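You operate a simulated robot arm through the tools that you are given. There is no shell and no other tool. Be economical: measure what you need, move in short steps, check, and stop when the job is done.

Carry out the task below with a simulated two-armed robot. There is one attempt and no reset: what you move stays moved.

TASK
Measure the bow of the purple-capped long strip on the camber plate.
Fine: carry it there with both hands, clamp it, run the rider to the end, where the display holds the bow; rider back at its start, clamp freed, strip left on the plate; the orange-capped one stays.

It is judged by the outcome, as a careful person would: the job done as asked, and still so three seconds after it is handed in. It fails if anything else is knocked over, pushed out of place, dropped, spilled or broken.

THE ROBOT
Two 7-joint arms with two-finger grippers on one trunk, on a base that drives. Base frame: it is fixed to the floor where the robot stands at the start and does not move with it; the origin is under the middle of the robot, x ahead of it, y to its left, z up; the surface under the hand at the start is at about z = 0.88. Readings come in m, degrees, newtons and seconds.
The left shoulder is at the start at [0.14, 0.216, 1.026], the right one opposite. With the tool pointing down near the work surface each hand reaches from about 0.1 to 0.86 m from the robot's upright axis, wherever it stands, measured 20 degrees to its own side. Places, roughly: bed of the camber plate [0.3, 0, 0.9]; camber clamp lever [0.3, -0.3, 1]; camber rider [0.4, 0.3, 0.9]; orange-capped long strip (62x4x4 cm) [0.4, -2.6, 0.3]. Payload 3.18 kg a hand.
The tool frame of a hand sits at the grasp point between the pads (the TCP): z along the fingers, y along the line on which they close. The tips reach 0.03 m beyond it. Largest opening 0.144 m; the body of the gripper starts 0.103 m behind the TCP.
Orientation is that of the tool frame in the base frame, as a unit quaternion [w, x, y, z]. With the fingers straight down and closing along the base's y, the tool's x points along the base's -x, its y along +y and its z along -z.

THE INTERFACE
- The arms move only by the tool drive_tool. It takes "left_deltas", "right_deltas" or both (then of equal length, played together; a hand with none holds still); each is one flat list of numbers, 7 for each row, row after row: the turn, a rotation vector about the base's x, y, z in degrees, then the shift along the base's x, y, z in cm, then the finger opening in cm, from 0 to 14.4. In form: [wx, wy, wz, x, y, z, claw, wx, wy, wz, x, y, z, claw, ...]. A call has 1 to 20 rows; each row is the pose to reach, as a shift and turn from the pose commanded when the call began. A row lasts 0.2 s, in which the tool goes at most 0.05 m and 8.6 degrees; a call with a longer step from one row to the next is refused whole, and so is a gripper value outside its range. Where a pose cannot be reached the arm comes as near as it can. A force on the tool above 90 N (or 10 N above the force at the start of the call, whichever is more), or a blocked arm, ends the call early, and 0.2 s more pass. Each finger halts on what it meets, pressing with about 31 N; the grip force reading is that of the motor and also rises with nothing between the fingers. The clock runs only during rows and for 0.2 s after the last one: add rows that repeat a pose to give the fingers time. The reply holds the time, the measured pose of the TCP, the force on the tool along the base axes, the opening and the grip force, in the units named above and with some noise, with the torque about the TCP (base axes, N m) and any sound that the robot's microphone picked up.
- Cameras (640 x 400 px; columns grow to the right, rows downward): "scene" is now at [0.2632, 0.0104, 1.2842]; the picture's right is [0.11, -0.99, 0.00], its down [0.23, 0.03, -0.97] and it looks along [0.97, 0.11, 0.23] (base axes); focal length 214 px, centre (320, 200). "left" rides on the left gripper at [0.077, -0.016, -0.143] in its tool frame; the picture's right is [0.21, 0.98, 0.00], its down [-0.84, 0.18, -0.51] and it looks along [-0.50, 0.11, 0.86] (tool axes); focal length 218 px, centre (320, 200). "right" rides on the right gripper at [0.077, 0.016, -0.143] in its tool frame; the picture's right is [-0.21, 0.98, 0.00], its down [-0.84, -0.18, -0.51] and it looks along [-0.50, -0.11, 0.86] (tool axes); focal length 218 px, centre (320, 200). There is no depth. A picture from a camera that has moved, and an enlarged one, comes with that camera's place and axes in the base frame and with its lens.
- get_image(camera): a new picture of that camera. The clock stands still meanwhile.
- move_column(by): slides the trunk up (or, below 0, down) by that many m; the arms and the scene camera ride with it, the base frame stays. It gives what a move gives, with no picture.
- roll_base(legs): drives the robot by 1 to 6 legs, each [ahead, left, turn to the left] in m, m and degrees, along the robot's own axes; the way and the turn of a leg run together, so that a leg with both is an arc; at most 1.5 m and 180 degrees a leg. The arms and the cameras ride along, it lands a little off, and it stops where it bumps. It gives what a move gives.
- turn_head(pan, tilt): turns the head with the scene camera to pan (to the left, within 80 degrees either way) and tilt (down, from -29 to 69), counted from straight ahead of the robot. It gives what a move gives.
- enlarge(camera, box): a new picture of the part [left, top, right, bottom] of that camera's present view, enlarged. The clock stands still meanwhile.
- hand_in(): hands the job in; it is judged then, once.

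Work in short steps. Places have to be worked out from the pictures, the camera data and where the tool is seen: move nearer, look again, correct. Check each grasp and each placing, and mend what went wrong. You have 120 turns and 88 pictures in all, those below and enlarged ones among them. Open the grippers and draw the arms clear of the work before you hand the job in, unless the task says otherwise; then end with one line.

The tools are called by a JSON object that holds its "method" and its "body". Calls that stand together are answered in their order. drive_tool: Moves the arms, as the interface text tells. Its arguments: {"type":"object","properties":{"left_deltas":{"type":"array","items":{"type":"number"}},"right_deltas":{"type":"array","items":{"type":"number"}}},"required":[]} The other tools are called the same way: move_column (by) slides the trunk up or down; roll_base (legs) drives the base; turn_head (pan, tilt) turns the head that bears the scene camera; get_image (camera) takes a picture; enlarge (camera, box) takes an enlarged picture of a part of a camera's view; hand_in () hands the job in.

At the start:

```text
time_s: 0.0
left_eef_pos: [0.3227, 0.1188, 1.2395]
left_orientation: [-0.001, -0.001, 1.0, -0.003]
left_contact_force: [49.4, 35.7, 8.0]
left_wrist_torque: [-5.67, 8.55, -3.02]
left_gripper_width: 0.144
left_grip_force: 0.0
right_eef_pos: [0.4671, -0.1651, 1.1584]
right_orientation: [-0.002, 0.0, 1.0, -0.001]
right_contact_force: [0.2, -0.1, -0.9]
right_wrist_torque: [-0.01, 0.01, 0.03]
right_gripper_width: 0.1439
right_grip_force: 0.1
trunk travel left (down, up): [-0.113, 0.256]
robot x, y, heading: [-0.0024, 0.0009, -0.2]
head pan, tilt: [2.7, 68.5]
```

scene: 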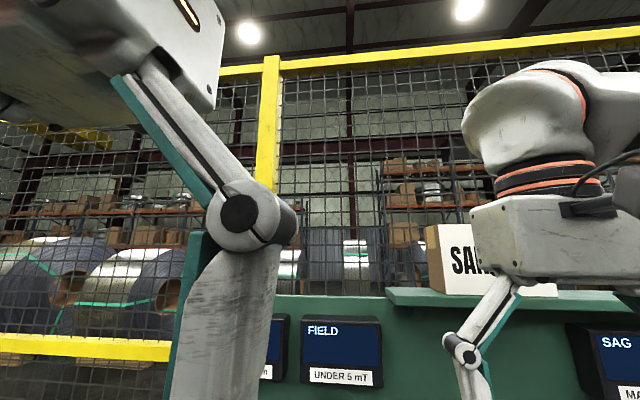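
right: 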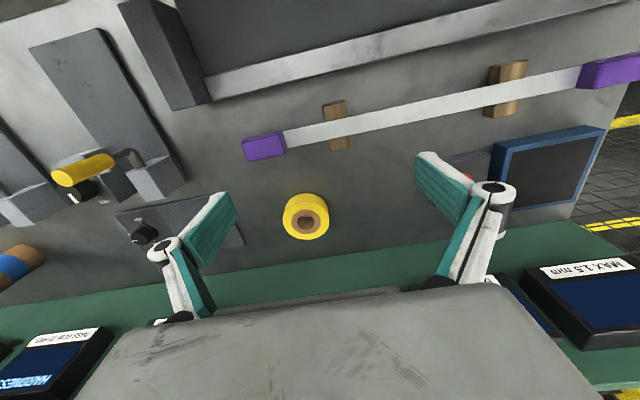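
left: 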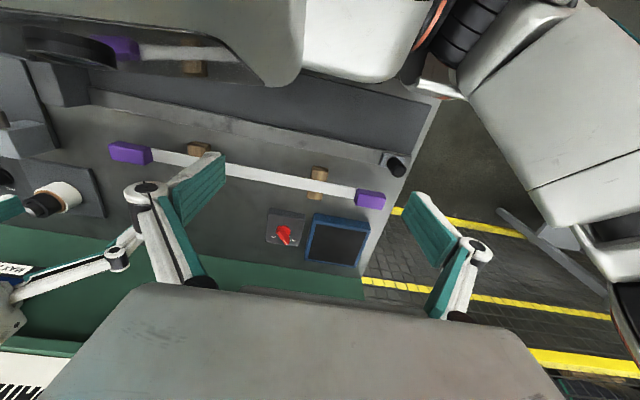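

The left hand reads about 60 N pushing it +x/+y, so it is probably pressed against the head. I'll ease it forward and left, then look.

{"method": "drive_tool", "body": {"left_deltas": [0, 0, 0, 2, 2, 0, 14.4, 0, 0, 0, 4, 4, 0, 14.4, 0, 0, 0, 6, 7, 0, 14.4, 0, 0, 0, 6, 10, 0, 14.4]}}

{"method": "get_image", "body": {"camera": "scene"}}

```text
time_s: 1.0
left_eef_pos: [0.3771, 0.2031, 1.2115]
left_orientation: [0.0, 0.0, 1.0, -0.003]
left_contact_force: [-0.7, -0.5, 0.8]
left_wrist_torque: [0.02, -0.02, -0.03]
left_gripper_width: 0.1435
left_grip_force: 0.1
left hand out of reach, approached as far as the arm can: row 2, 3, 4
right_eef_pos: [0.4651, -0.1654, 1.1585]
right_orientation: [0.0, 0.0, 1.0, 0.0]
right_contact_force: [-0.2, 0.0, -0.8]
right_wrist_torque: [-0.01, -0.04, 0.02]
right_gripper_width: 0.1438
right_grip_force: 0.2
trunk travel left (down, up): [-0.113, 0.256]
robot x, y, heading: [0.0001, 0.0025, 0.3]
head pan, tilt: [2.7, 68.5]
```

```text
84 pictures are left
camera scene: at [0.2374, 0.004, 1.1648], right [0.05, -1.0, 0.0], down [-0.93, -0.04, -0.37], along [0.37, 0.02, -0.93], focal length 214 px, centre (320, 200)
```

scene: 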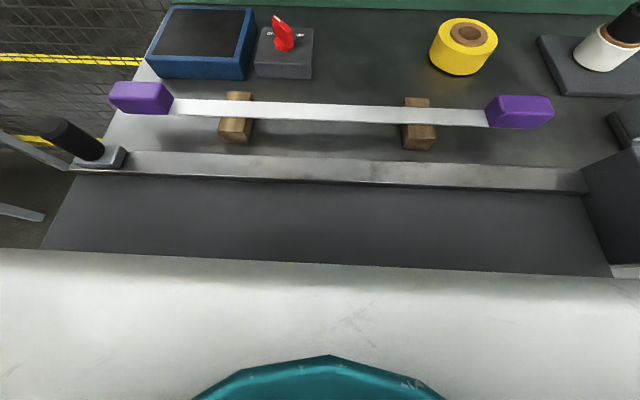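

The head is free now. The strip lies on two wooden rests behind the camber plate, at about x=0.485 and y from -0.3 to 0.3. I'll look at both ends of the plate.

{"method": "turn_head", "body": {"pan": -50, "tilt": 50}}

{"method": "get_image", "body": {"camera": "scene"}}

{"method": "turn_head", "body": {"pan": 40, "tilt": 50}}

{"method": "get_image", "body": {"camera": "scene"}}

{"method": "get_image", "body": {"camera": "left"}}

{"method": "get_image", "body": {"camera": "right"}}

```text
time_s: 2.2
left_eef_pos: [0.3786, 0.2025, 1.2098]
left_orientation: [0.0, -0.001, 1.0, -0.004]
left_contact_force: [-0.6, 0.2, 0.2]
left_wrist_torque: [-0.03, 0.01, -0.01]
left_gripper_width: 0.144
left_grip_force: 0.1
right_eef_pos: [0.4666, -0.1652, 1.1583]
right_orientation: [-0.001, 0.0, 1.0, 0.0]
right_contact_force: [-0.4, -0.3, 0.7]
right_wrist_torque: [0.02, 0.0, 0.01]
right_gripper_width: 0.1441
right_grip_force: 0.0
trunk travel left (down, up): [-0.113, 0.256]
robot x, y, heading: [-0.001, -0.0018, -0.1]
head pan, tilt: [-50.0, 50.0]
```

```text
83 pictures are left
camera scene: at [0.2316, -0.0577, 1.1859], right [-0.77, -0.64, 0.0], down [-0.49, 0.59, -0.64], along [0.41, -0.49, -0.77], focal length 214 px, centre (320, 200)
```

scene: 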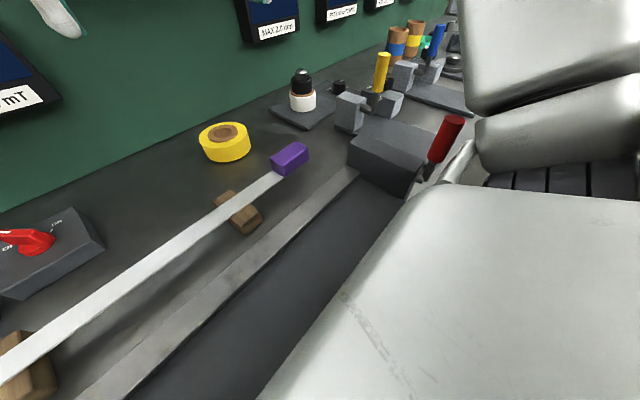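

```text
time_s: 3.9
left_eef_pos: [0.379, 0.2012, 1.21]
left_orientation: [-0.001, -0.001, 1.0, -0.004]
left_contact_force: [0.1, -0.1, 0.5]
left_wrist_torque: [-0.02, 0.03, 0.0]
left_gripper_width: 0.1439
left_grip_force: 0.0
right_eef_pos: [0.468, -0.1654, 1.1575]
right_orientation: [-0.002, 0.0, 1.0, 0.0]
right_contact_force: [0.4, 0.3, -0.4]
right_wrist_torque: [0.0, -0.03, 0.03]
right_gripper_width: 0.144
right_grip_force: 0.1
trunk travel left (down, up): [-0.113, 0.256]
robot x, y, heading: [-0.0023, 0.0006, 0.0]
head pan, tilt: [40.0, 50.0]
```

```text
82 pictures are left
camera scene: at [0.2411, 0.0507, 1.186], right [0.64, -0.77, 0.0], down [-0.59, -0.49, -0.64], along [0.49, 0.41, -0.77], focal length 214 px, centre (320, 200)
```

scene: 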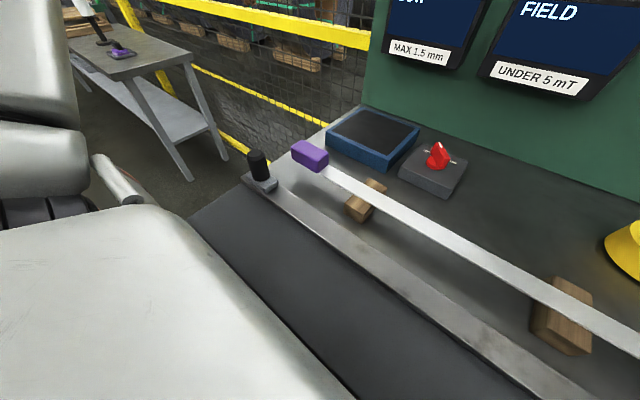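

```text
81 pictures are left
camera left: at [0.3028, 0.186, 1.3531], right [-0.21, 0.98, -0.01], down [0.84, 0.19, 0.5], along [0.49, 0.1, -0.86], focal length 218 px, centre (320, 200)
```

left: 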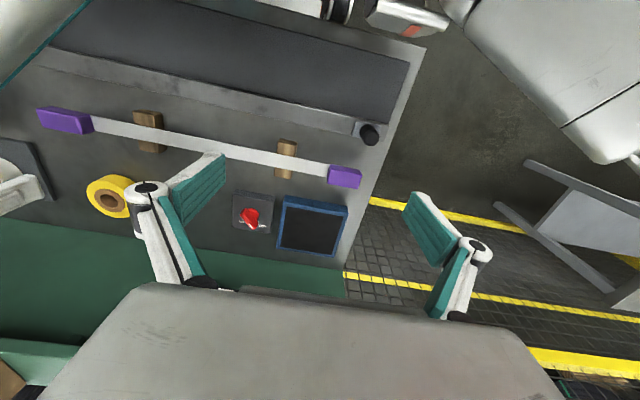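

```text
80 pictures are left
camera right: at [0.3911, -0.1492, 1.3015], right [0.21, 0.98, 0.0], down [0.84, -0.18, 0.51], along [0.5, -0.11, -0.86], focal length 218 px, centre (320, 200)
```

right: 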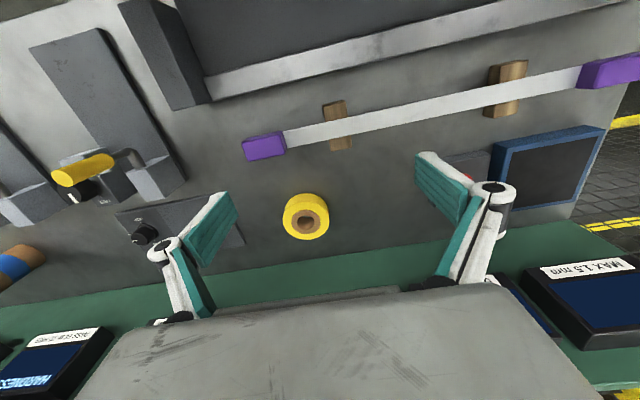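

I need to read the signs and displays before touching anything. I'll look up at the panel and zoom in on the red switch.

{"method": "enlarge", "body": {"camera": "scene", "box": [230, 90, 480, 246]}}

{"method": "turn_head", "body": {"pan": 10, "tilt": 10}}

{"method": "get_image", "body": {"camera": "scene"}}

{"method": "turn_head", "body": {"pan": -45, "tilt": 20}}

{"method": "get_image", "body": {"camera": "scene"}}

```text
2.56 times, centred on (355, 168) of scene
camera zoom: at [0.2411, 0.0507, 1.186], right [0.64, -0.77, 0.0], down [-0.59, -0.49, -0.64], along [0.49, 0.41, -0.77], focal length 549 px, centre (230, 282)
```

zoom: 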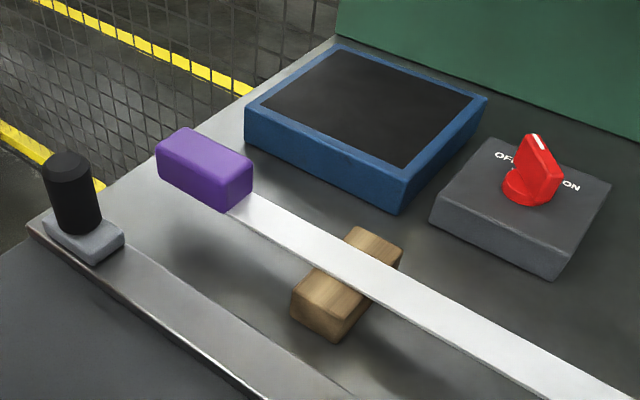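

```text
time_s: 4.9
left_eef_pos: [0.3773, 0.2005, 1.2113]
left_orientation: [-0.001, 0.0, 1.0, -0.003]
left_contact_force: [0.1, 0.8, 0.8]
left_wrist_torque: [-0.02, -0.03, 0.01]
left_gripper_width: 0.1441
left_grip_force: 0.0
right_eef_pos: [0.4661, -0.166, 1.1573]
right_orientation: [-0.001, 0.0, 1.0, 0.0]
right_contact_force: [-0.4, 0.0, -0.9]
right_wrist_torque: [0.01, -0.02, 0.03]
right_gripper_width: 0.1441
right_grip_force: 0.1
trunk travel left (down, up): [-0.113, 0.256]
robot x, y, heading: [-0.0011, 0.0007, 0.1]
head pan, tilt: [10.0, 10.0]
```

```text
78 pictures are left
camera scene: at [0.2737, 0.0174, 1.2477], right [0.17, -0.98, 0.0], down [-0.17, -0.03, -0.98], along [0.97, 0.17, -0.17], focal length 214 px, centre (320, 200)
```

scene: 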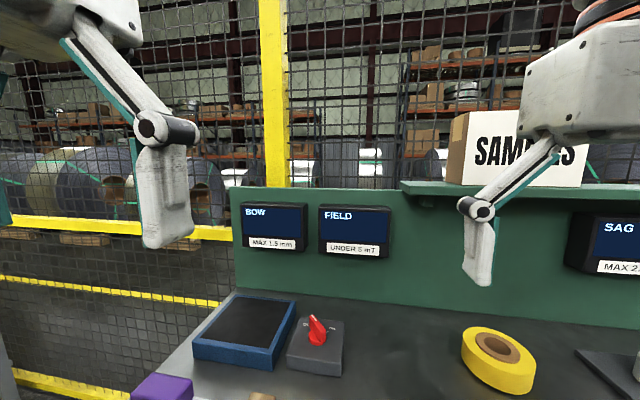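

```text
time_s: 6.2
left_eef_pos: [0.3786, 0.2015, 1.209]
left_orientation: [-0.001, -0.001, 1.0, -0.003]
left_contact_force: [-0.1, -0.7, 0.5]
left_wrist_torque: [0.0, 0.0, 0.02]
left_gripper_width: 0.1441
left_grip_force: 0.1
right_eef_pos: [0.4662, -0.165, 1.1574]
right_orientation: [-0.001, 0.0, 1.0, 0.0]
right_contact_force: [0.0, -0.7, 0.5]
right_wrist_torque: [0.0, 0.03, -0.04]
right_gripper_width: 0.1441
right_grip_force: 0.2
trunk travel left (down, up): [-0.113, 0.256]
robot x, y, heading: [0.0003, -0.0013, -0.3]
head pan, tilt: [-45.0, 20.0]
```

```text
77 pictures are left
camera scene: at [0.248, -0.0646, 1.2316], right [-0.71, -0.71, 0.0], down [-0.24, 0.24, -0.94], along [0.67, -0.66, -0.34], focal length 214 px, centre (320, 200)
```

scene: 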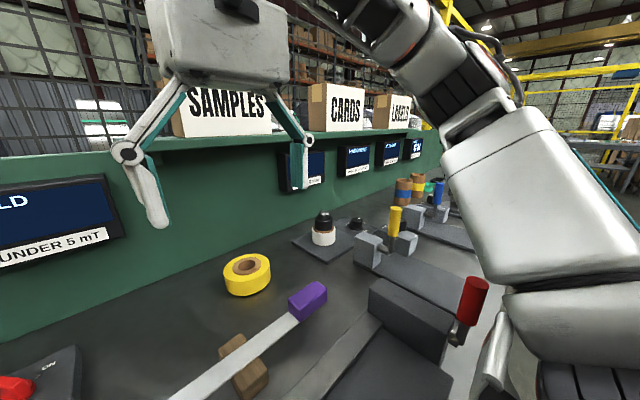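

"BOW MAX 1.5 mm" is the display I need. The plate is cramped against the robot and half hidden, so I'll back off 0.2 m for a better view and reach.

{"method": "roll_base", "body": {"legs": [[-0.2, 0, 0]]}}

{"method": "turn_head", "body": {"pan": 0, "tilt": 55}}

{"method": "get_image", "body": {"camera": "scene"}}

{"method": "get_image", "body": {"camera": "right"}}

{"method": "get_image", "body": {"camera": "left"}}

```text
time_s: 7.8
left_eef_pos: [0.1734, 0.2029, 1.2094]
left_orientation: [-0.001, -0.002, 1.0, -0.003]
left_contact_force: [-0.3, -0.4, 0.9]
left_wrist_torque: [0.0, -0.02, -0.01]
left_gripper_width: 0.1438
left_grip_force: 0.0
right_eef_pos: [0.2607, -0.1636, 1.157]
right_orientation: [-0.001, 0.0, 1.0, -0.001]
right_contact_force: [-0.3, 0.0, 0.8]
right_wrist_torque: [0.0, -0.03, 0.02]
right_gripper_width: 0.1439
right_grip_force: 0.0
trunk travel left (down, up): [-0.113, 0.256]
robot x, y, heading: [-0.2101, 0.0036, 0.1]
head pan, tilt: [-45.0, 20.0]
```

```text
time_s: 8.9
left_eef_pos: [0.1723, 0.2021, 1.2102]
left_orientation: [0.0, -0.002, 1.0, -0.004]
left_contact_force: [0.0, 0.1, 0.2]
left_wrist_torque: [-0.02, -0.01, 0.03]
left_gripper_width: 0.1439
left_grip_force: 0.1
right_eef_pos: [0.2616, -0.164, 1.1579]
right_orientation: [-0.001, -0.001, 1.0, 0.0]
right_contact_force: [0.0, -0.1, 0.3]
right_wrist_torque: [0.01, -0.03, 0.01]
right_gripper_width: 0.1438
right_grip_force: 0.1
trunk travel left (down, up): [-0.113, 0.256]
robot x, y, heading: [-0.2069, 0.0032, 0.2]
head pan, tilt: [0.0, 55.0]
```

```text
76 pictures are left
camera scene: at [0.0484, 0.0013, 1.1795], right [0.0, -1.0, 0.0], down [-0.82, 0.0, -0.57], along [0.57, 0.0, -0.82], focal length 214 px, centre (320, 200)
```

scene: 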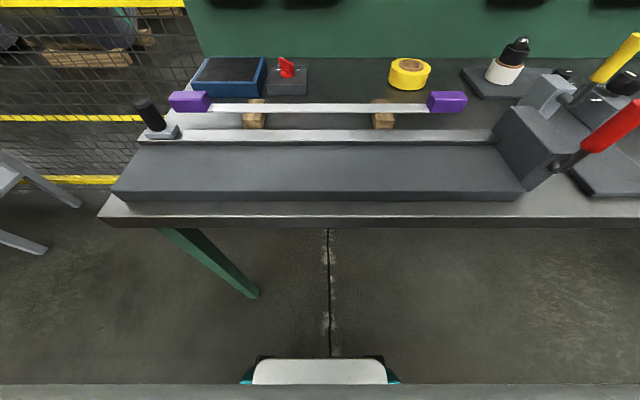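

```text
75 pictures are left
camera right: at [0.1855, -0.1489, 1.3015], right [0.21, 0.98, 0.0], down [0.84, -0.18, 0.51], along [0.5, -0.11, -0.86], focal length 218 px, centre (320, 200)
```

right: 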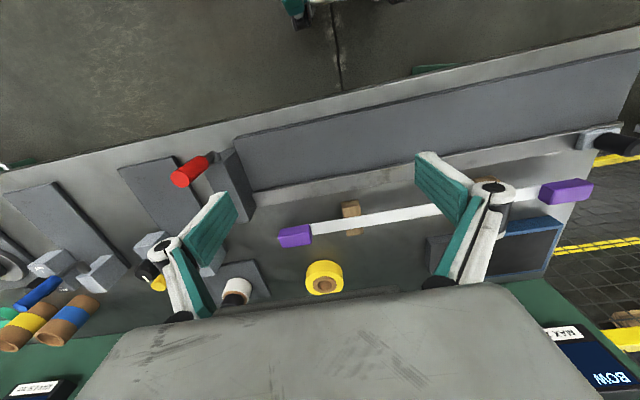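

```text
74 pictures are left
camera left: at [0.0968, 0.1864, 1.3531], right [-0.21, 0.98, -0.01], down [0.84, 0.19, 0.5], along [0.49, 0.1, -0.86], focal length 218 px, centre (320, 200)
```

left: 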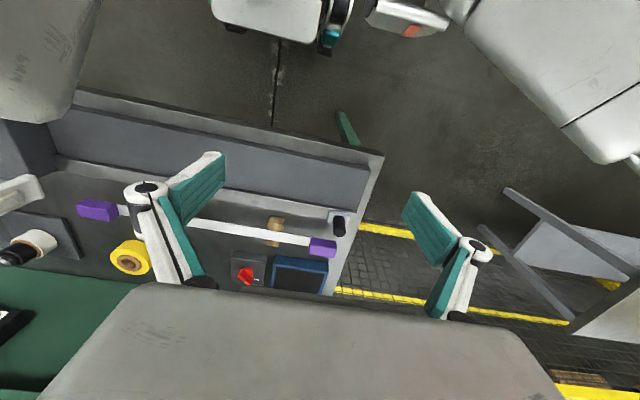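

Good overview. I'll zoom on the plate's two ends to understand the clamp and rider.

{"method": "enlarge", "body": {"camera": "scene", "box": [400, 40, 640, 220]}}

{"method": "enlarge", "body": {"camera": "scene", "box": [90, 40, 330, 220]}}

```text
2.22 times, centred on (520, 130) of scene
camera zoom: at [0.0484, 0.0013, 1.1795], right [0.0, -1.0, 0.0], down [-0.82, 0.0, -0.57], along [0.57, 0.0, -0.82], focal length 477 px, centre (-124, 356)
```

zoom: 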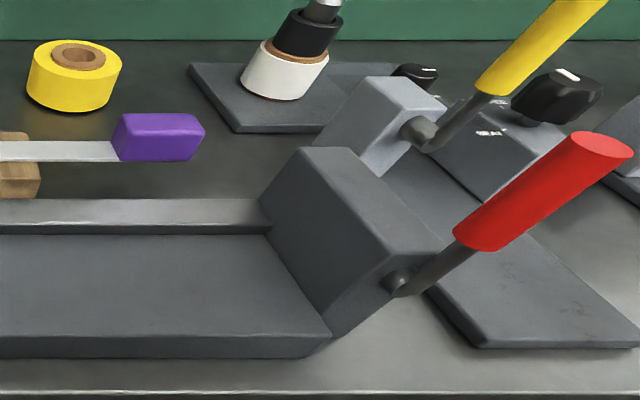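

```text
2.22 times, centred on (210, 130) of scene
camera zoom: at [0.0484, 0.0013, 1.1795], right [0.0, -1.0, 0.0], down [-0.82, 0.0, -0.57], along [0.57, 0.0, -0.82], focal length 477 px, centre (564, 356)
```

zoom: 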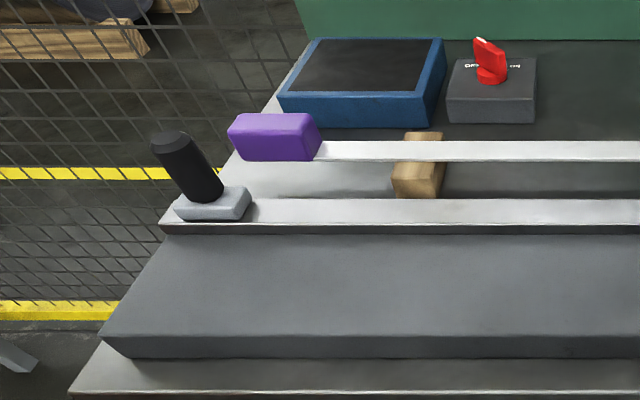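

I now place the plate as follows: bed z≈0.91, x 0.254–0.357, y ±0.32. The rail is behind it, and the clamp block is at y≈-0.32 to -0.36 with an upright red lever near [0.265,-0.35,1.02]. The caps centre near [0.478, ±0.275, 0.93]. Next I turn both hands 90° so they close along x, with the cameras inboard, and go above the caps.

{"method": "drive_tool", "body": {"left_deltas": [0, 0, 7.5, 2.5, 0.6, -0.7, 14.4, 0, 0, 15, 5, 1.2, -1.4, 14.4, 0, 0, 22.5, 7.5, 1.8, -2.1, 14.4, 0, 0, 30, 10, 2.4, -2.8, 14.4, 0, 0, 37.5, 12.5, 3, -3.5, 14.4, 0, 0, 45, 15, 3.6, -4.2, 14.4, 0, 0, 52.5, 17.5, 4.2, -4.9, 14.4, 0, 0, 60, 20, 4.8, -5.6, 14.4, 0, 0, 67.5, 22.5, 5.4, -6.3, 14.4, 0, 0, 75, 25, 6, -7, 14.4, 0, 0, 82.5, 27.5, 6.6, -7.7, 14.4, 0, 0, 90, 30, 7.2, -8.4, 14.4], "right_deltas": [0, 0, -7.5, 1.8, -0.8, -0.3, 14.4, 0, 0, -15, 3.6, -1.6, -0.6, 14.4, 0, 0, -22.5, 5.4, -2.4, -0.9, 14.4, 0, 0, -30, 7.2, -3.2, -1.2, 14.4, 0, 0, -37.5, 9, -4, -1.5, 14.4, 0, 0, -45, 10.8, -4.8, -1.8, 14.4, 0, 0, -52.5, 12.6, -5.6, -2.1, 14.4, 0, 0, -60, 14.4, -6.4, -2.4, 14.4, 0, 0, -67.5, 16.2, -7.2, -2.7, 14.4, 0, 0, -75, 18, -8, -3, 14.4, 0, 0, -82.5, 19.8, -8.8, -3.3, 14.4, 0, 0, -90, 21.6, -9.6, -3.6, 14.4]}}

{"method": "get_image", "body": {"camera": "right"}}

{"method": "get_image", "body": {"camera": "left"}}

{"method": "get_image", "body": {"camera": "scene"}}

```text
time_s: 11.5
left_eef_pos: [0.4726, 0.2757, 1.124]
left_orientation: [-0.001, 0.708, -0.706, 0.003]
left_contact_force: [-0.7, 0.9, -1.5]
left_wrist_torque: [-0.01, 0.03, -0.02]
left_gripper_width: 0.1441
left_grip_force: 0.1
right_eef_pos: [0.4765, -0.261, 1.1188]
right_orientation: [-0.002, 0.708, 0.706, -0.001]
right_contact_force: [-0.6, -0.2, -0.6]
right_wrist_torque: [0.03, 0.04, 0.03]
right_gripper_width: 0.1439
right_grip_force: 0.2
trunk travel left (down, up): [-0.113, 0.256]
robot x, y, heading: [-0.2061, 0.0015, 0.3]
head pan, tilt: [0.0, 55.0]
```

```text
71 pictures are left
camera right: at [0.4946, -0.1854, 1.2631], right [0.98, -0.21, 0.0], down [-0.18, -0.84, 0.51], along [-0.11, -0.5, -0.86], focal length 218 px, centre (320, 200)
```

right: 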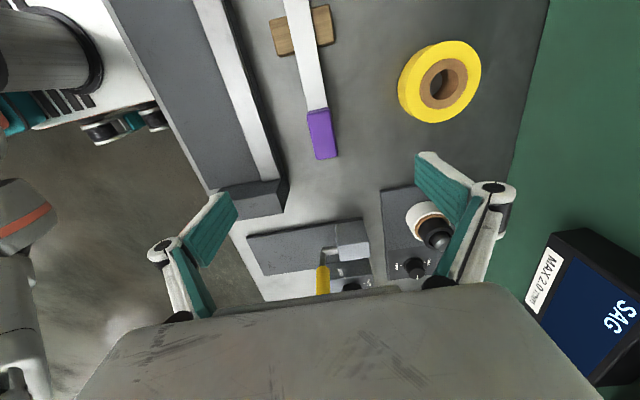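

```text
70 pictures are left
camera left: at [0.4888, 0.1993, 1.2667], right [-0.98, -0.21, 0.0], down [-0.19, 0.84, 0.51], along [-0.1, 0.49, -0.86], focal length 218 px, centre (320, 200)
```

left: 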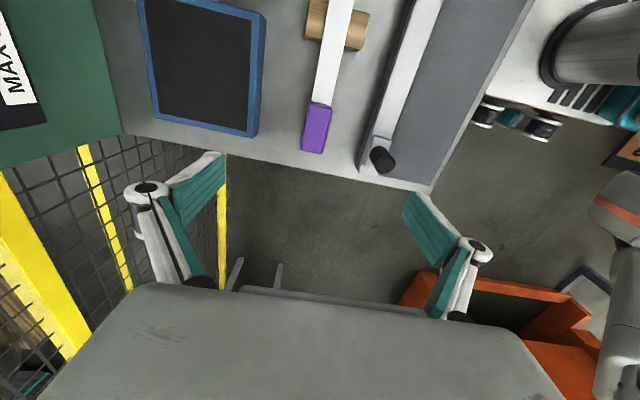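

```text
69 pictures are left
camera scene: at [0.0496, 0.0013, 1.1789], right [0.0, -1.0, 0.0], down [-0.82, 0.0, -0.57], along [0.57, 0.0, -0.82], focal length 214 px, centre (320, 200)
```

scene: 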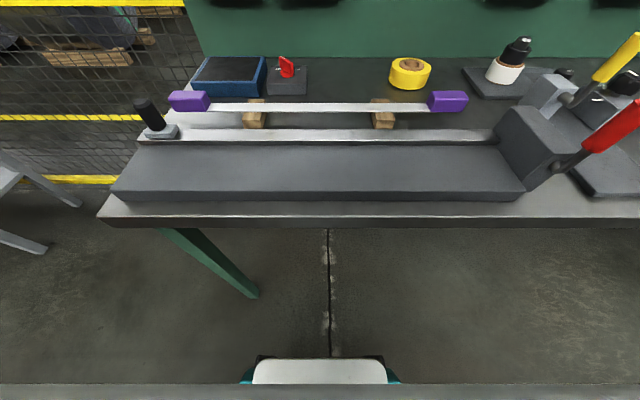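

The cap centres come out at about x=0.481, y=-0.265 and +0.270. I'll lower both open hands around them.

{"method": "drive_tool", "body": {"left_deltas": [0, 0, 0, 0.8, -0.5, -4, 12, 0, 0, 0, 0.8, -0.5, -8, 10, 0, 0, 0, 0.8, -0.5, -11, 10, 0, 0, 0, 0.8, -0.5, -14, 10, 0, 0, 0, 0.8, -0.5, -16, 10], "right_deltas": [0, 0, 0, 0.5, -0.4, -4, 12, 0, 0, 0, 0.5, -0.4, -8, 10, 0, 0, 0, 0.5, -0.4, -11, 10, 0, 0, 0, 0.5, -0.4, -13.5, 10, 0, 0, 0, 0.5, -0.4, -15.5, 10]}}

{"method": "get_image", "body": {"camera": "right"}}

{"method": "get_image", "body": {"camera": "left"}}

{"method": "get_image", "body": {"camera": "scene"}}

```text
time_s: 12.7
left_eef_pos: [0.4791, 0.2702, 0.9664]
left_orientation: [-0.002, 0.708, -0.706, 0.002]
left_contact_force: [0.2, 0.1, -0.3]
left_wrist_torque: [-0.02, 0.04, -0.02]
left_gripper_width: 0.0999
left_grip_force: 0.0
right_eef_pos: [0.4828, -0.2635, 0.9642]
right_orientation: [-0.001, 0.706, 0.708, 0.001]
right_contact_force: [-0.4, -0.2, -0.3]
right_wrist_torque: [0.0, 0.01, 0.01]
right_gripper_width: 0.0998
right_grip_force: 0.0
trunk travel left (down, up): [-0.113, 0.256]
robot x, y, heading: [-0.2078, 0.0014, 0.6]
head pan, tilt: [0.0, 55.0]
```

```text
68 pictures are left
camera right: at [0.4992, -0.1886, 1.108], right [0.98, -0.21, 0.0], down [-0.18, -0.84, 0.51], along [-0.11, -0.5, -0.86], focal length 218 px, centre (320, 200)
```

right: 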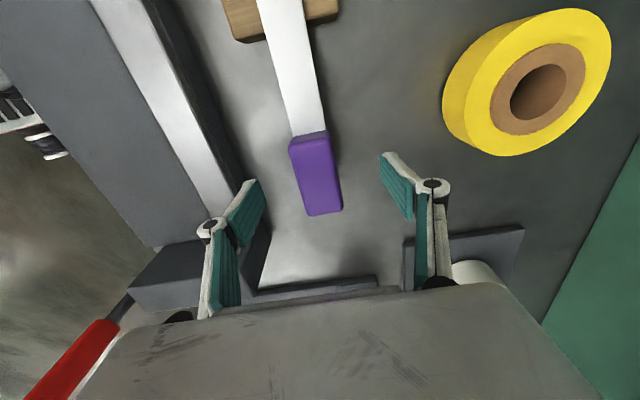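

```text
67 pictures are left
camera left: at [0.4953, 0.1939, 1.1082], right [-0.98, -0.21, -0.01], down [-0.19, 0.84, 0.5], along [-0.1, 0.49, -0.86], focal length 218 px, centre (320, 200)
```

left: 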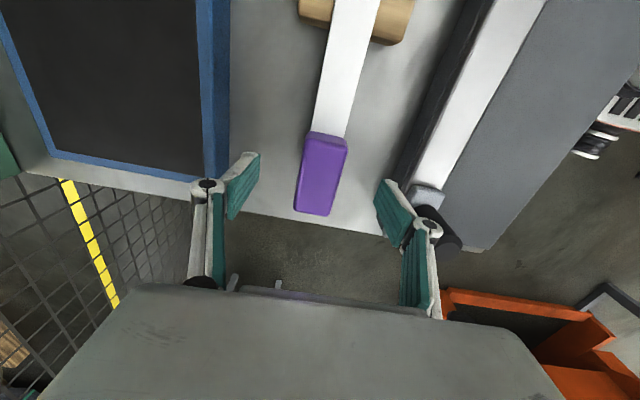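

```text
66 pictures are left
camera scene: at [0.049, 0.0013, 1.1793], right [0.0, -1.0, 0.0], down [-0.82, 0.0, -0.57], along [0.57, 0.0, -0.82], focal length 214 px, centre (320, 200)
```

scene: 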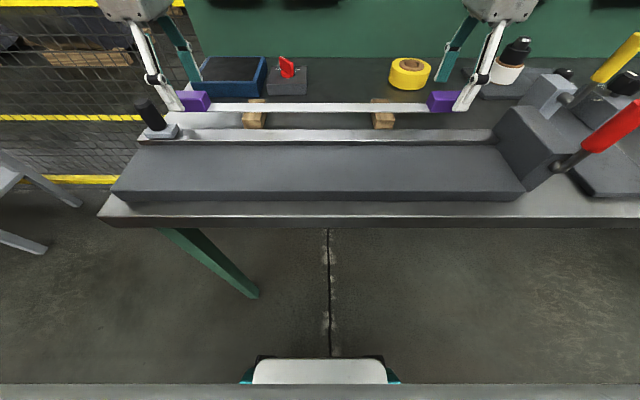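

Both caps sit between the fingers, so I lower to z≈0.93 and close.

{"method": "drive_tool", "body": {"left_deltas": [0, 0, 0, 0.1, 0, -2, 10, 0, 0, 0, 0.1, 0, -3.6, 10, 0, 0, 0, 0.1, 0, -3.6, 7, 0, 0, 0, 0.1, 0, -3.6, 4.5, 0, 0, 0, 0.1, 0, -3.6, 2, 0, 0, 0, 0.1, 0, -3.6, 2], "right_deltas": [0, 0, 0, -0.2, 0, -2, 10, 0, 0, 0, -0.2, 0, -3.4, 10, 0, 0, 0, -0.2, 0, -3.4, 7, 0, 0, 0, -0.2, 0, -3.4, 4.5, 0, 0, 0, -0.2, 0, -3.4, 2, 0, 0, 0, -0.2, 0, -3.4, 2]}}

{"method": "get_image", "body": {"camera": "scene"}}

{"method": "get_image", "body": {"camera": "right"}}

```text
time_s: 14.1
left_eef_pos: [0.4809, 0.2724, 0.9316]
left_orientation: [-0.002, 0.708, -0.706, 0.004]
left_contact_force: [-1.6, 0.3, 1.7]
left_wrist_torque: [-0.15, 0.04, -0.17]
left_gripper_width: 0.0353
left_grip_force: 30.6
right_eef_pos: [0.4792, -0.2661, 0.9306]
right_orientation: [-0.002, 0.707, 0.708, 0.001]
right_contact_force: [1.0, -1.0, 1.2]
right_wrist_torque: [0.13, -0.07, -0.13]
right_gripper_width: 0.035
right_grip_force: 31.3
trunk travel left (down, up): [-0.113, 0.256]
robot x, y, heading: [-0.2056, 0.0029, 0.5]
head pan, tilt: [0.0, 55.0]
```

```text
65 pictures are left
camera scene: at [0.0483, 0.0014, 1.1795], right [0.0, -1.0, 0.0], down [-0.82, 0.0, -0.57], along [0.57, 0.0, -0.82], focal length 214 px, centre (320, 200)
```

scene: 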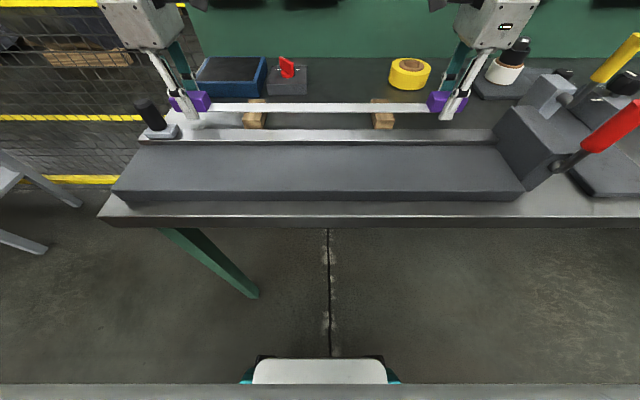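

```text
64 pictures are left
camera right: at [0.4967, -0.1896, 1.0747], right [0.98, -0.21, 0.0], down [-0.18, -0.84, 0.51], along [-0.1, -0.5, -0.86], focal length 218 px, centre (320, 200)
```

right: 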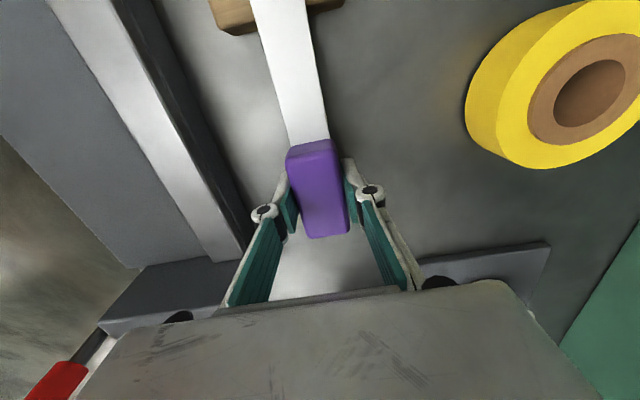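

Both grips hold at 31 N. Lifting level by 12 cm.

{"method": "drive_tool", "body": {"left_deltas": [0, 0, 0, 0, 0, 1, 2, 0, 0, 0, 0, 0, 3, 2, 0, 0, 0, 0, 0, 5, 2, 0, 0, 0, 0, 0, 7, 2, 0, 0, 0, 0, 0, 9, 2, 0, 0, 0, 0, 0, 11, 2, 0, 0, 0, 0, 0, 12, 2], "right_deltas": [0, 0, 0, 0, 0, 1, 2, 0, 0, 0, 0, 0, 3, 2, 0, 0, 0, 0, 0, 5, 2, 0, 0, 0, 0, 0, 7, 2, 0, 0, 0, 0, 0, 9, 2, 0, 0, 0, 0, 0, 11, 2, 0, 0, 0, 0, 0, 12, 2]}}

{"method": "get_image", "body": {"camera": "scene"}}

{"method": "get_image", "body": {"camera": "right"}}

{"method": "get_image", "body": {"camera": "left"}}

```text
time_s: 15.7
left_eef_pos: [0.4808, 0.2704, 1.0505]
left_orientation: [-0.003, 0.709, -0.705, 0.003]
left_contact_force: [-0.6, 24.6, -3.8]
left_wrist_torque: [0.47, -0.07, -0.27]
left_gripper_width: 0.0355
left_grip_force: 31.4
right_eef_pos: [0.4792, -0.265, 1.0537]
right_orientation: [0.0, 0.708, 0.706, 0.001]
right_contact_force: [1.0, -24.1, -5.6]
right_wrist_torque: [-0.71, 0.09, -0.01]
right_gripper_width: 0.0353
right_grip_force: 30.8
trunk travel left (down, up): [-0.113, 0.256]
robot x, y, heading: [-0.1994, -0.0044, -0.1]
head pan, tilt: [0.0, 55.0]
```

```text
63 pictures are left
camera scene: at [0.049, 0.0013, 1.1793], right [0.0, -1.0, 0.0], down [-0.82, 0.0, -0.57], along [0.57, 0.0, -0.82], focal length 214 px, centre (320, 200)
```

scene: 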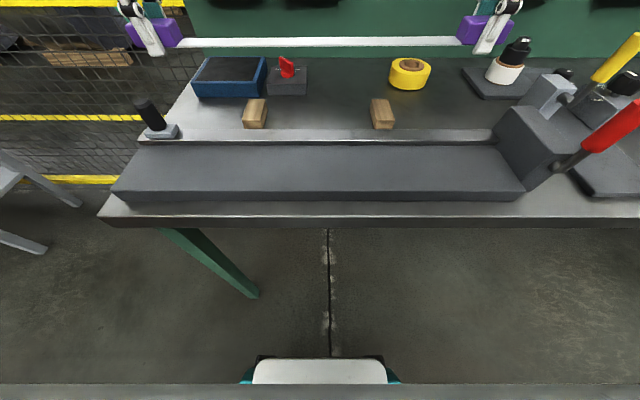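

```text
62 pictures are left
camera right: at [0.4965, -0.1898, 1.198], right [0.98, -0.21, 0.0], down [-0.18, -0.84, 0.51], along [-0.1, -0.5, -0.86], focal length 218 px, centre (320, 200)
```

right: 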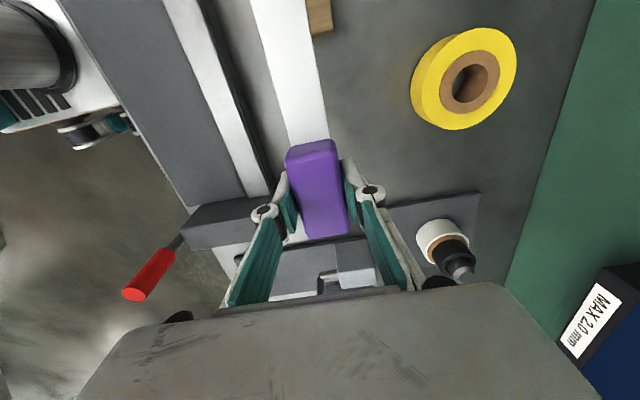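

```text
61 pictures are left
camera left: at [0.4968, 0.1937, 1.193], right [-0.98, -0.21, -0.01], down [-0.19, 0.84, 0.51], along [-0.1, 0.5, -0.86], focal length 218 px, centre (320, 200)
```

left: 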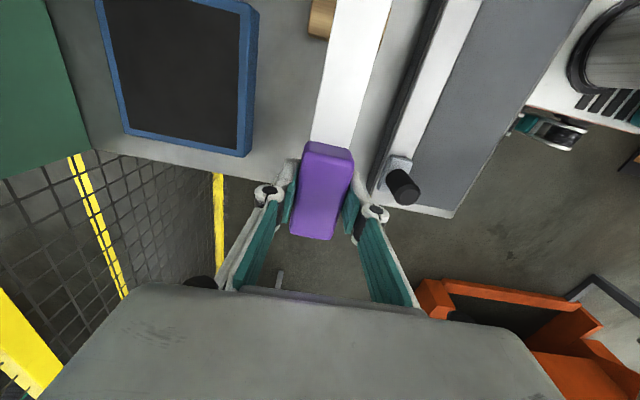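

The caps read about 24 N of axial squeeze, so I'll spread the hands by 1 mm each to relax it. I'll also zoom on the clamp block.

{"method": "drive_tool", "body": {"left_deltas": [0, 0, 0, 0, 0.1, 0, 2, 0, 0, 0, 0, 0.1, 0, 2], "right_deltas": [0, 0, 0, 0, -0.1, 0, 2, 0, 0, 0, 0, -0.1, 0, 2]}}

{"method": "enlarge", "body": {"camera": "right", "box": [110, 170, 290, 310]}}

```text
time_s: 16.3
left_eef_pos: [0.4816, 0.2723, 1.0503]
left_orientation: [-0.003, 0.708, -0.706, 0.003]
left_contact_force: [0.2, 19.2, -5.2]
left_wrist_torque: [0.97, 0.06, -0.23]
left_gripper_width: 0.0352
left_grip_force: 31.0
right_eef_pos: [0.4802, -0.2648, 1.0535]
right_orientation: [0.0, 0.707, 0.708, -0.001]
right_contact_force: [0.6, -19.0, -3.0]
right_wrist_torque: [-0.4, -0.06, -0.17]
right_gripper_width: 0.035
right_grip_force: 30.9
trunk travel left (down, up): [-0.113, 0.256]
robot x, y, heading: [-0.204, 0.0014, 0.2]
head pan, tilt: [0.0, 55.0]
```

```text
2.86 times, centred on (200, 240) of right
camera zoom: at [0.4971, -0.1897, 1.1978], right [0.98, -0.21, 0.0], down [-0.18, -0.84, 0.51], along [-0.1, -0.5, -0.86], focal length 624 px, centre (663, 86)
```

zoom: 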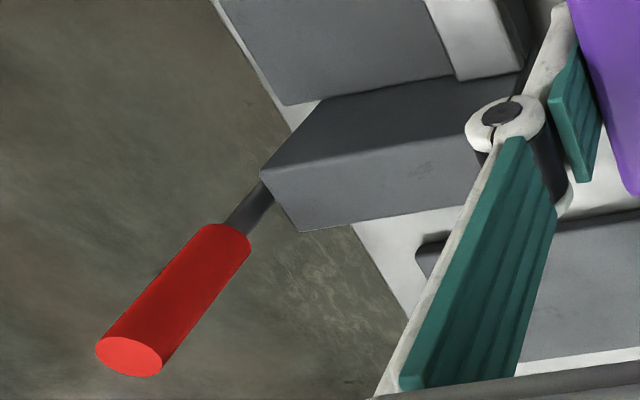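

The block face is at y≈-0.32 to -0.33 and the lever at about x 0.26, y -0.352, standing from the block's front face up to z 1.05. I'll relax a bit more while carrying the strip back over the bed to x≈0.305.

{"method": "drive_tool", "body": {"left_deltas": [0, 0, 0, 0, 0.2, 0.3, 2, 0, 0, 0, -2, 0.2, 0.3, 2, 0, 0, 0, -4.5, 0.2, 0.3, 2, 0, 0, 0, -7, 0.2, 0.3, 2, 0, 0, 0, -9.5, 0.2, 0.3, 2, 0, 0, 0, -12, 0.2, 0.3, 2, 0, 0, 0, -14.5, 0.2, 0.3, 2, 0, 0, 0, -16.5, 0.2, 0.3, 2, 0, 0, 0, -17.6, 0.2, 0.3, 2, 0, 0, 0, -17.6, 0.2, 0.3, 2], "right_deltas": [0, 0, 0, 0, -0.2, 0, 2, 0, 0, 0, -2, -0.2, 0, 2, 0, 0, 0, -4.5, -0.2, 0, 2, 0, 0, 0, -7, -0.2, 0, 2, 0, 0, 0, -9.5, -0.2, 0, 2, 0, 0, 0, -12, -0.2, 0, 2, 0, 0, 0, -14.5, -0.2, 0, 2, 0, 0, 0, -16.5, -0.2, 0, 2, 0, 0, 0, -17.5, -0.2, 0, 2, 0, 0, 0, -17.5, -0.2, 0, 2]}}

{"method": "get_image", "body": {"camera": "scene"}}

{"method": "get_image", "body": {"camera": "right"}}

{"method": "get_image", "body": {"camera": "left"}}

```text
time_s: 18.5
left_eef_pos: [0.3067, 0.2732, 1.0531]
left_orientation: [-0.002, 0.708, -0.706, 0.003]
left_contact_force: [-0.4, -26.3, -4.4]
left_wrist_torque: [-0.46, 0.0, -0.17]
left_gripper_width: 0.035
left_grip_force: 31.2
right_eef_pos: [0.3062, -0.2681, 1.0532]
right_orientation: [-0.002, 0.707, 0.707, 0.001]
right_contact_force: [0.3, 26.4, -4.4]
right_wrist_torque: [0.58, -0.01, -0.1]
right_gripper_width: 0.035
right_grip_force: 30.7
trunk travel left (down, up): [-0.113, 0.256]
robot x, y, heading: [-0.2085, -0.0006, 0.4]
head pan, tilt: [0.0, 55.0]
```

```text
59 pictures are left
camera scene: at [0.0491, 0.0014, 1.1792], right [0.0, -1.0, 0.0], down [-0.82, 0.0, -0.57], along [0.57, 0.0, -0.82], focal length 214 px, centre (320, 200)
```

scene: 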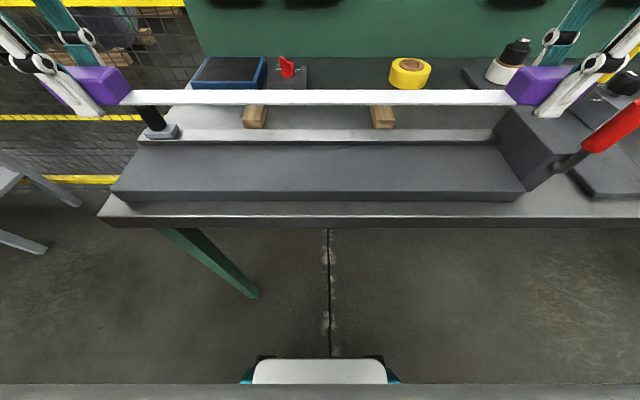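

```text
58 pictures are left
camera right: at [0.323, -0.1932, 1.1972], right [0.98, -0.21, 0.0], down [-0.18, -0.84, 0.51], along [-0.11, -0.5, -0.86], focal length 218 px, centre (320, 200)
```

right: 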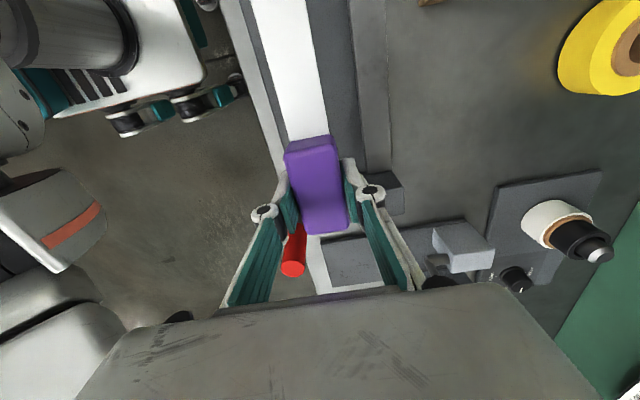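

```text
57 pictures are left
camera left: at [0.3225, 0.1965, 1.1957], right [-0.98, -0.21, -0.01], down [-0.19, 0.84, 0.5], along [-0.1, 0.49, -0.86], focal length 218 px, centre (320, 200)
```

left: 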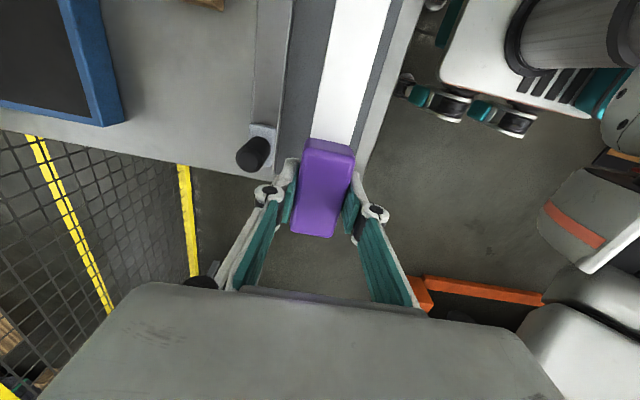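

Strip is over the bed, whose centre line I put at x≈0.303. It now reads 26 N tension, so I bring the hands in 1 mm each and lower to just above the bed.

{"method": "drive_tool", "body": {"left_deltas": [0, 0, 0, -0.3, -0.12, 0, 2, 0, 0, 0, -0.3, -0.12, -2, 2, 0, 0, 0, -0.3, -0.12, -4, 2, 0, 0, 0, -0.3, -0.12, -6, 2, 0, 0, 0, -0.3, -0.12, -8, 2, 0, 0, 0, -0.3, -0.12, -9.5, 2, 0, 0, 0, -0.3, -0.12, -9.5, 2], "right_deltas": [0, 0, 0, -0.3, 0.12, 0, 2, 0, 0, 0, -0.3, 0.12, -2, 2, 0, 0, 0, -0.3, 0.12, -4, 2, 0, 0, 0, -0.3, 0.12, -6, 2, 0, 0, 0, -0.3, 0.12, -8, 2, 0, 0, 0, -0.3, 0.12, -9.5, 2, 0, 0, 0, -0.3, 0.12, -9.5, 2]}}

{"method": "get_image", "body": {"camera": "scene"}}

{"method": "enlarge", "body": {"camera": "right", "box": [220, 60, 460, 300]}}

```text
time_s: 20.1
left_eef_pos: [0.3032, 0.2708, 0.9594]
left_orientation: [-0.002, 0.709, -0.706, 0.004]
left_contact_force: [-1.0, 24.8, -4.9]
left_wrist_torque: [0.86, 0.02, -0.29]
left_gripper_width: 0.0351
left_grip_force: 31.0
right_eef_pos: [0.3019, -0.2687, 0.9576]
right_orientation: [0.0, 0.707, 0.707, -0.001]
right_contact_force: [0.6, -24.4, -3.6]
right_wrist_torque: [-0.7, -0.02, -0.13]
right_gripper_width: 0.0354
right_grip_force: 31.2
trunk travel left (down, up): [-0.113, 0.256]
robot x, y, heading: [-0.2072, 0.0016, -0.1]
head pan, tilt: [0.0, 55.0]
```

```text
56 pictures are left
camera scene: at [0.0485, 0.0015, 1.1796], right [0.0, -1.0, 0.0], down [-0.82, 0.0, -0.57], along [0.57, 0.0, -0.82], focal length 214 px, centre (320, 200)
```

scene: 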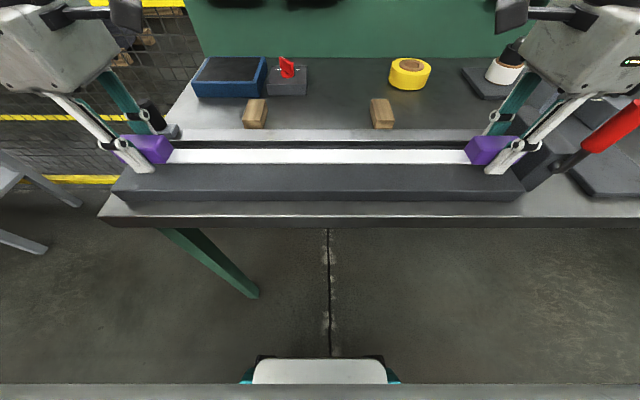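

```text
1.67 times, centred on (340, 180) of right
camera zoom: at [0.3188, -0.1923, 1.1019], right [0.98, -0.21, 0.0], down [-0.18, -0.84, 0.51], along [-0.11, -0.5, -0.86], focal length 364 px, centre (287, 233)
```

zoom: 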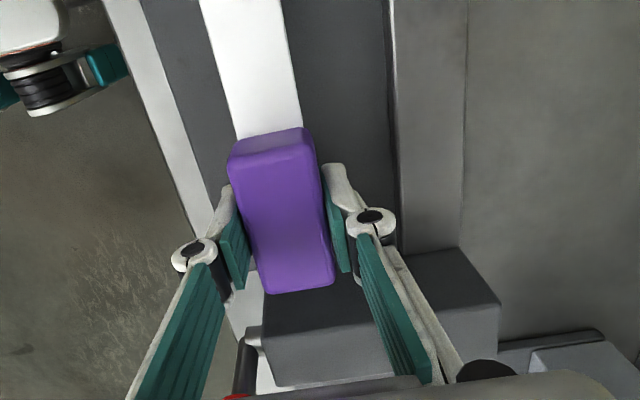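

Near the bed now. I'll zoom to compare fingertips with cap bottoms and the bed surface.

{"method": "enlarge", "body": {"camera": "scene", "box": [430, 100, 590, 220]}}

{"method": "enlarge", "body": {"camera": "scene", "box": [90, 90, 250, 210]}}

```text
3.33 times, centred on (510, 160) of scene
camera zoom: at [0.0485, 0.0015, 1.1796], right [0.0, -1.0, 0.0], down [-0.82, 0.0, -0.57], along [0.57, 0.0, -0.82], focal length 715 px, centre (-313, 333)
```

zoom: 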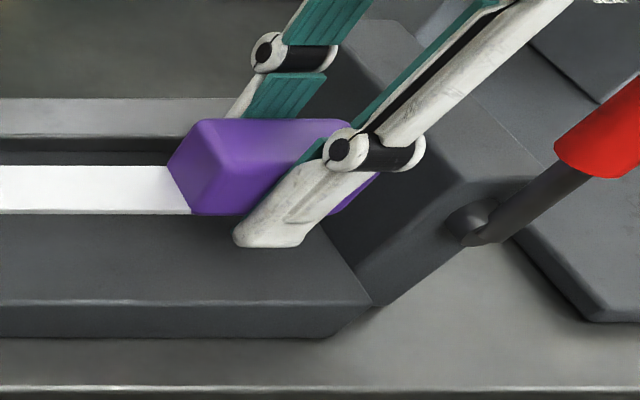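

```text
3.33 times, centred on (170, 150) of scene
camera zoom: at [0.0485, 0.0015, 1.1796], right [0.0, -1.0, 0.0], down [-0.82, 0.0, -0.57], along [0.57, 0.0, -0.82], focal length 715 px, centre (820, 367)
```

zoom: 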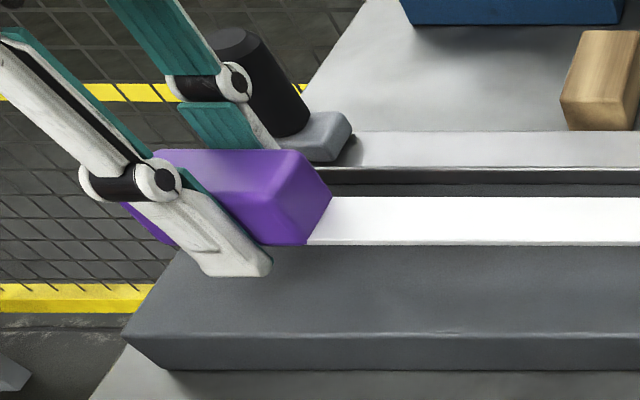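

The fingertips stick out about 1.1 cm below the caps, so releasing here would drop the strip. I'll return it to its rests the way it came and regrip about 1.5 cm higher.

{"method": "drive_tool", "body": {"left_deltas": [0, 0, 0, 0, 0, 2.5, 2, 0, 0, 0, 0, 0, 5, 2, 0, 0, 0, 0, 0, 7.5, 2, 0, 0, 0, 0, 0, 9.2, 2, 0, 0, 0, 2.5, 0, 9.2, 2, 0, 0, 0, 5, 0, 9.2, 2, 0, 0, 0, 7.5, 0, 9.2, 2, 0, 0, 0, 10, 0, 9.2, 2, 0, 0, 0, 12.5, 0, 9.2, 2, 0, 0, 0, 15, 0, 9.2, 2, 0, 0, 0, 17, 0, 9.2, 2, 0, 0, 0, 17.9, 0, 9.2, 2, 0, 0, 0, 17.9, 0, 9.2, 2, 0, 0, 0, 17.9, 0, 7.2, 2, 0, 0, 0, 17.9, 0, 5.2, 2, 0, 0, 0, 17.9, 0, 3.2, 2, 0, 0, 0, 17.9, 0, 1.2, 2, 0, 0, 0, 17.9, 0, -0.8, 2, 0, 0, 0, 17.9, 0, -1.8, 2, 0, 0, 0, 17.9, 0, -1.8, 2], "right_deltas": [0, 0, 0, 0, -0.08, 2.5, 2, 0, 0, 0, 0, -0.08, 5, 2, 0, 0, 0, 0, -0.08, 7.5, 2, 0, 0, 0, 0, -0.08, 9.5, 2, 0, 0, 0, 2.5, -0.08, 9.5, 2, 0, 0, 0, 5, -0.08, 9.5, 2, 0, 0, 0, 7.5, -0.08, 9.5, 2, 0, 0, 0, 10, -0.08, 9.5, 2, 0, 0, 0, 12.5, -0.08, 9.5, 2, 0, 0, 0, 15, -0.08, 9.5, 2, 0, 0, 0, 17, -0.08, 9.5, 2, 0, 0, 0, 17.8, -0.08, 9.5, 2, 0, 0, 0, 17.8, -0.08, 9.5, 2, 0, 0, 0, 17.8, -0.08, 7.5, 2, 0, 0, 0, 17.8, -0.08, 5.5, 2, 0, 0, 0, 17.8, -0.08, 3.5, 2, 0, 0, 0, 17.8, -0.08, 1.5, 2, 0, 0, 0, 17.8, -0.08, -0.5, 2, 0, 0, 0, 17.8, -0.08, -1.5, 2, 0, 0, 0, 17.8, -0.08, -1.5, 2]}}

{"method": "enlarge", "body": {"camera": "scene", "box": [130, 40, 510, 180]}}

```text
time_s: 24.3
left_eef_pos: [0.4805, 0.2709, 0.9399]
left_orientation: [-0.001, 0.708, -0.706, 0.005]
left_contact_force: [0.0, -20.7, -3.0]
left_wrist_torque: [-0.79, -0.03, -0.07]
left_gripper_width: 0.0352
left_grip_force: 30.9
right_eef_pos: [0.4792, -0.2662, 0.942]
right_orientation: [-0.001, 0.706, 0.709, 0.0]
right_contact_force: [0.0, 21.6, -6.6]
right_wrist_torque: [-0.07, 0.02, -0.09]
right_gripper_width: 0.035
right_grip_force: 30.7
trunk travel left (down, up): [-0.113, 0.256]
robot x, y, heading: [-0.2031, -0.0003, 0.0]
head pan, tilt: [0.0, 55.0]
```

```text
1.68 times, centred on (320, 110) of scene
camera zoom: at [0.0489, 0.0014, 1.1794], right [0.0, -1.0, 0.0], down [-0.82, 0.0, -0.57], along [0.57, 0.0, -0.82], focal length 361 px, centre (320, 352)
```

zoom: 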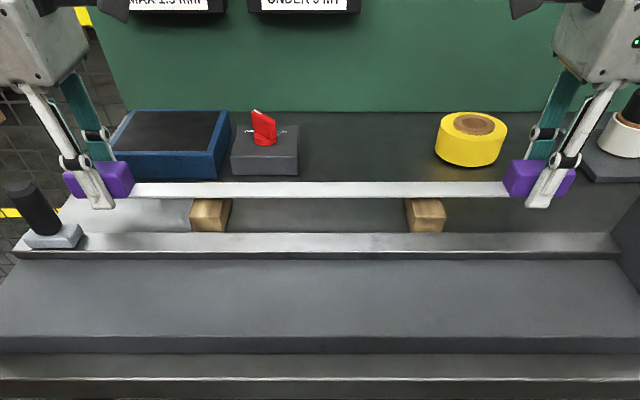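

The strip is back 1 cm above its rests and aligned. Lowering the last centimetre slowly.

{"method": "drive_tool", "body": {"left_deltas": [0, 0, 0, 0, 0, -0.4, 2, 0, 0, 0, 0, 0, -0.7, 2, 0, 0, 0, 0, 0, -0.9, 2, 0, 0, 0, 0, 0, -0.95, 2], "right_deltas": [0, 0, 0, 0, 0, -0.4, 2, 0, 0, 0, 0, 0, -0.8, 2, 0, 0, 0, 0, 0, -1.0, 2, 0, 0, 0, 0, 0, -1.05, 2]}}

```text
time_s: 25.3
left_eef_pos: [0.4813, 0.2689, 0.9321]
left_orientation: [-0.002, 0.708, -0.706, 0.005]
left_contact_force: [1.3, -22.3, 5.3]
left_wrist_torque: [-0.08, 0.14, -0.38]
left_gripper_width: 0.0353
left_grip_force: 31.5
right_eef_pos: [0.4796, -0.2663, 0.9333]
right_orientation: [-0.001, 0.706, 0.708, 0.002]
right_contact_force: [2.2, 23.5, -0.7]
right_wrist_torque: [1.03, -0.02, -0.27]
right_gripper_width: 0.035
right_grip_force: 31.2
trunk travel left (down, up): [-0.113, 0.256]
robot x, y, heading: [-0.2046, -0.0026, 0.2]
head pan, tilt: [0.0, 55.0]
```

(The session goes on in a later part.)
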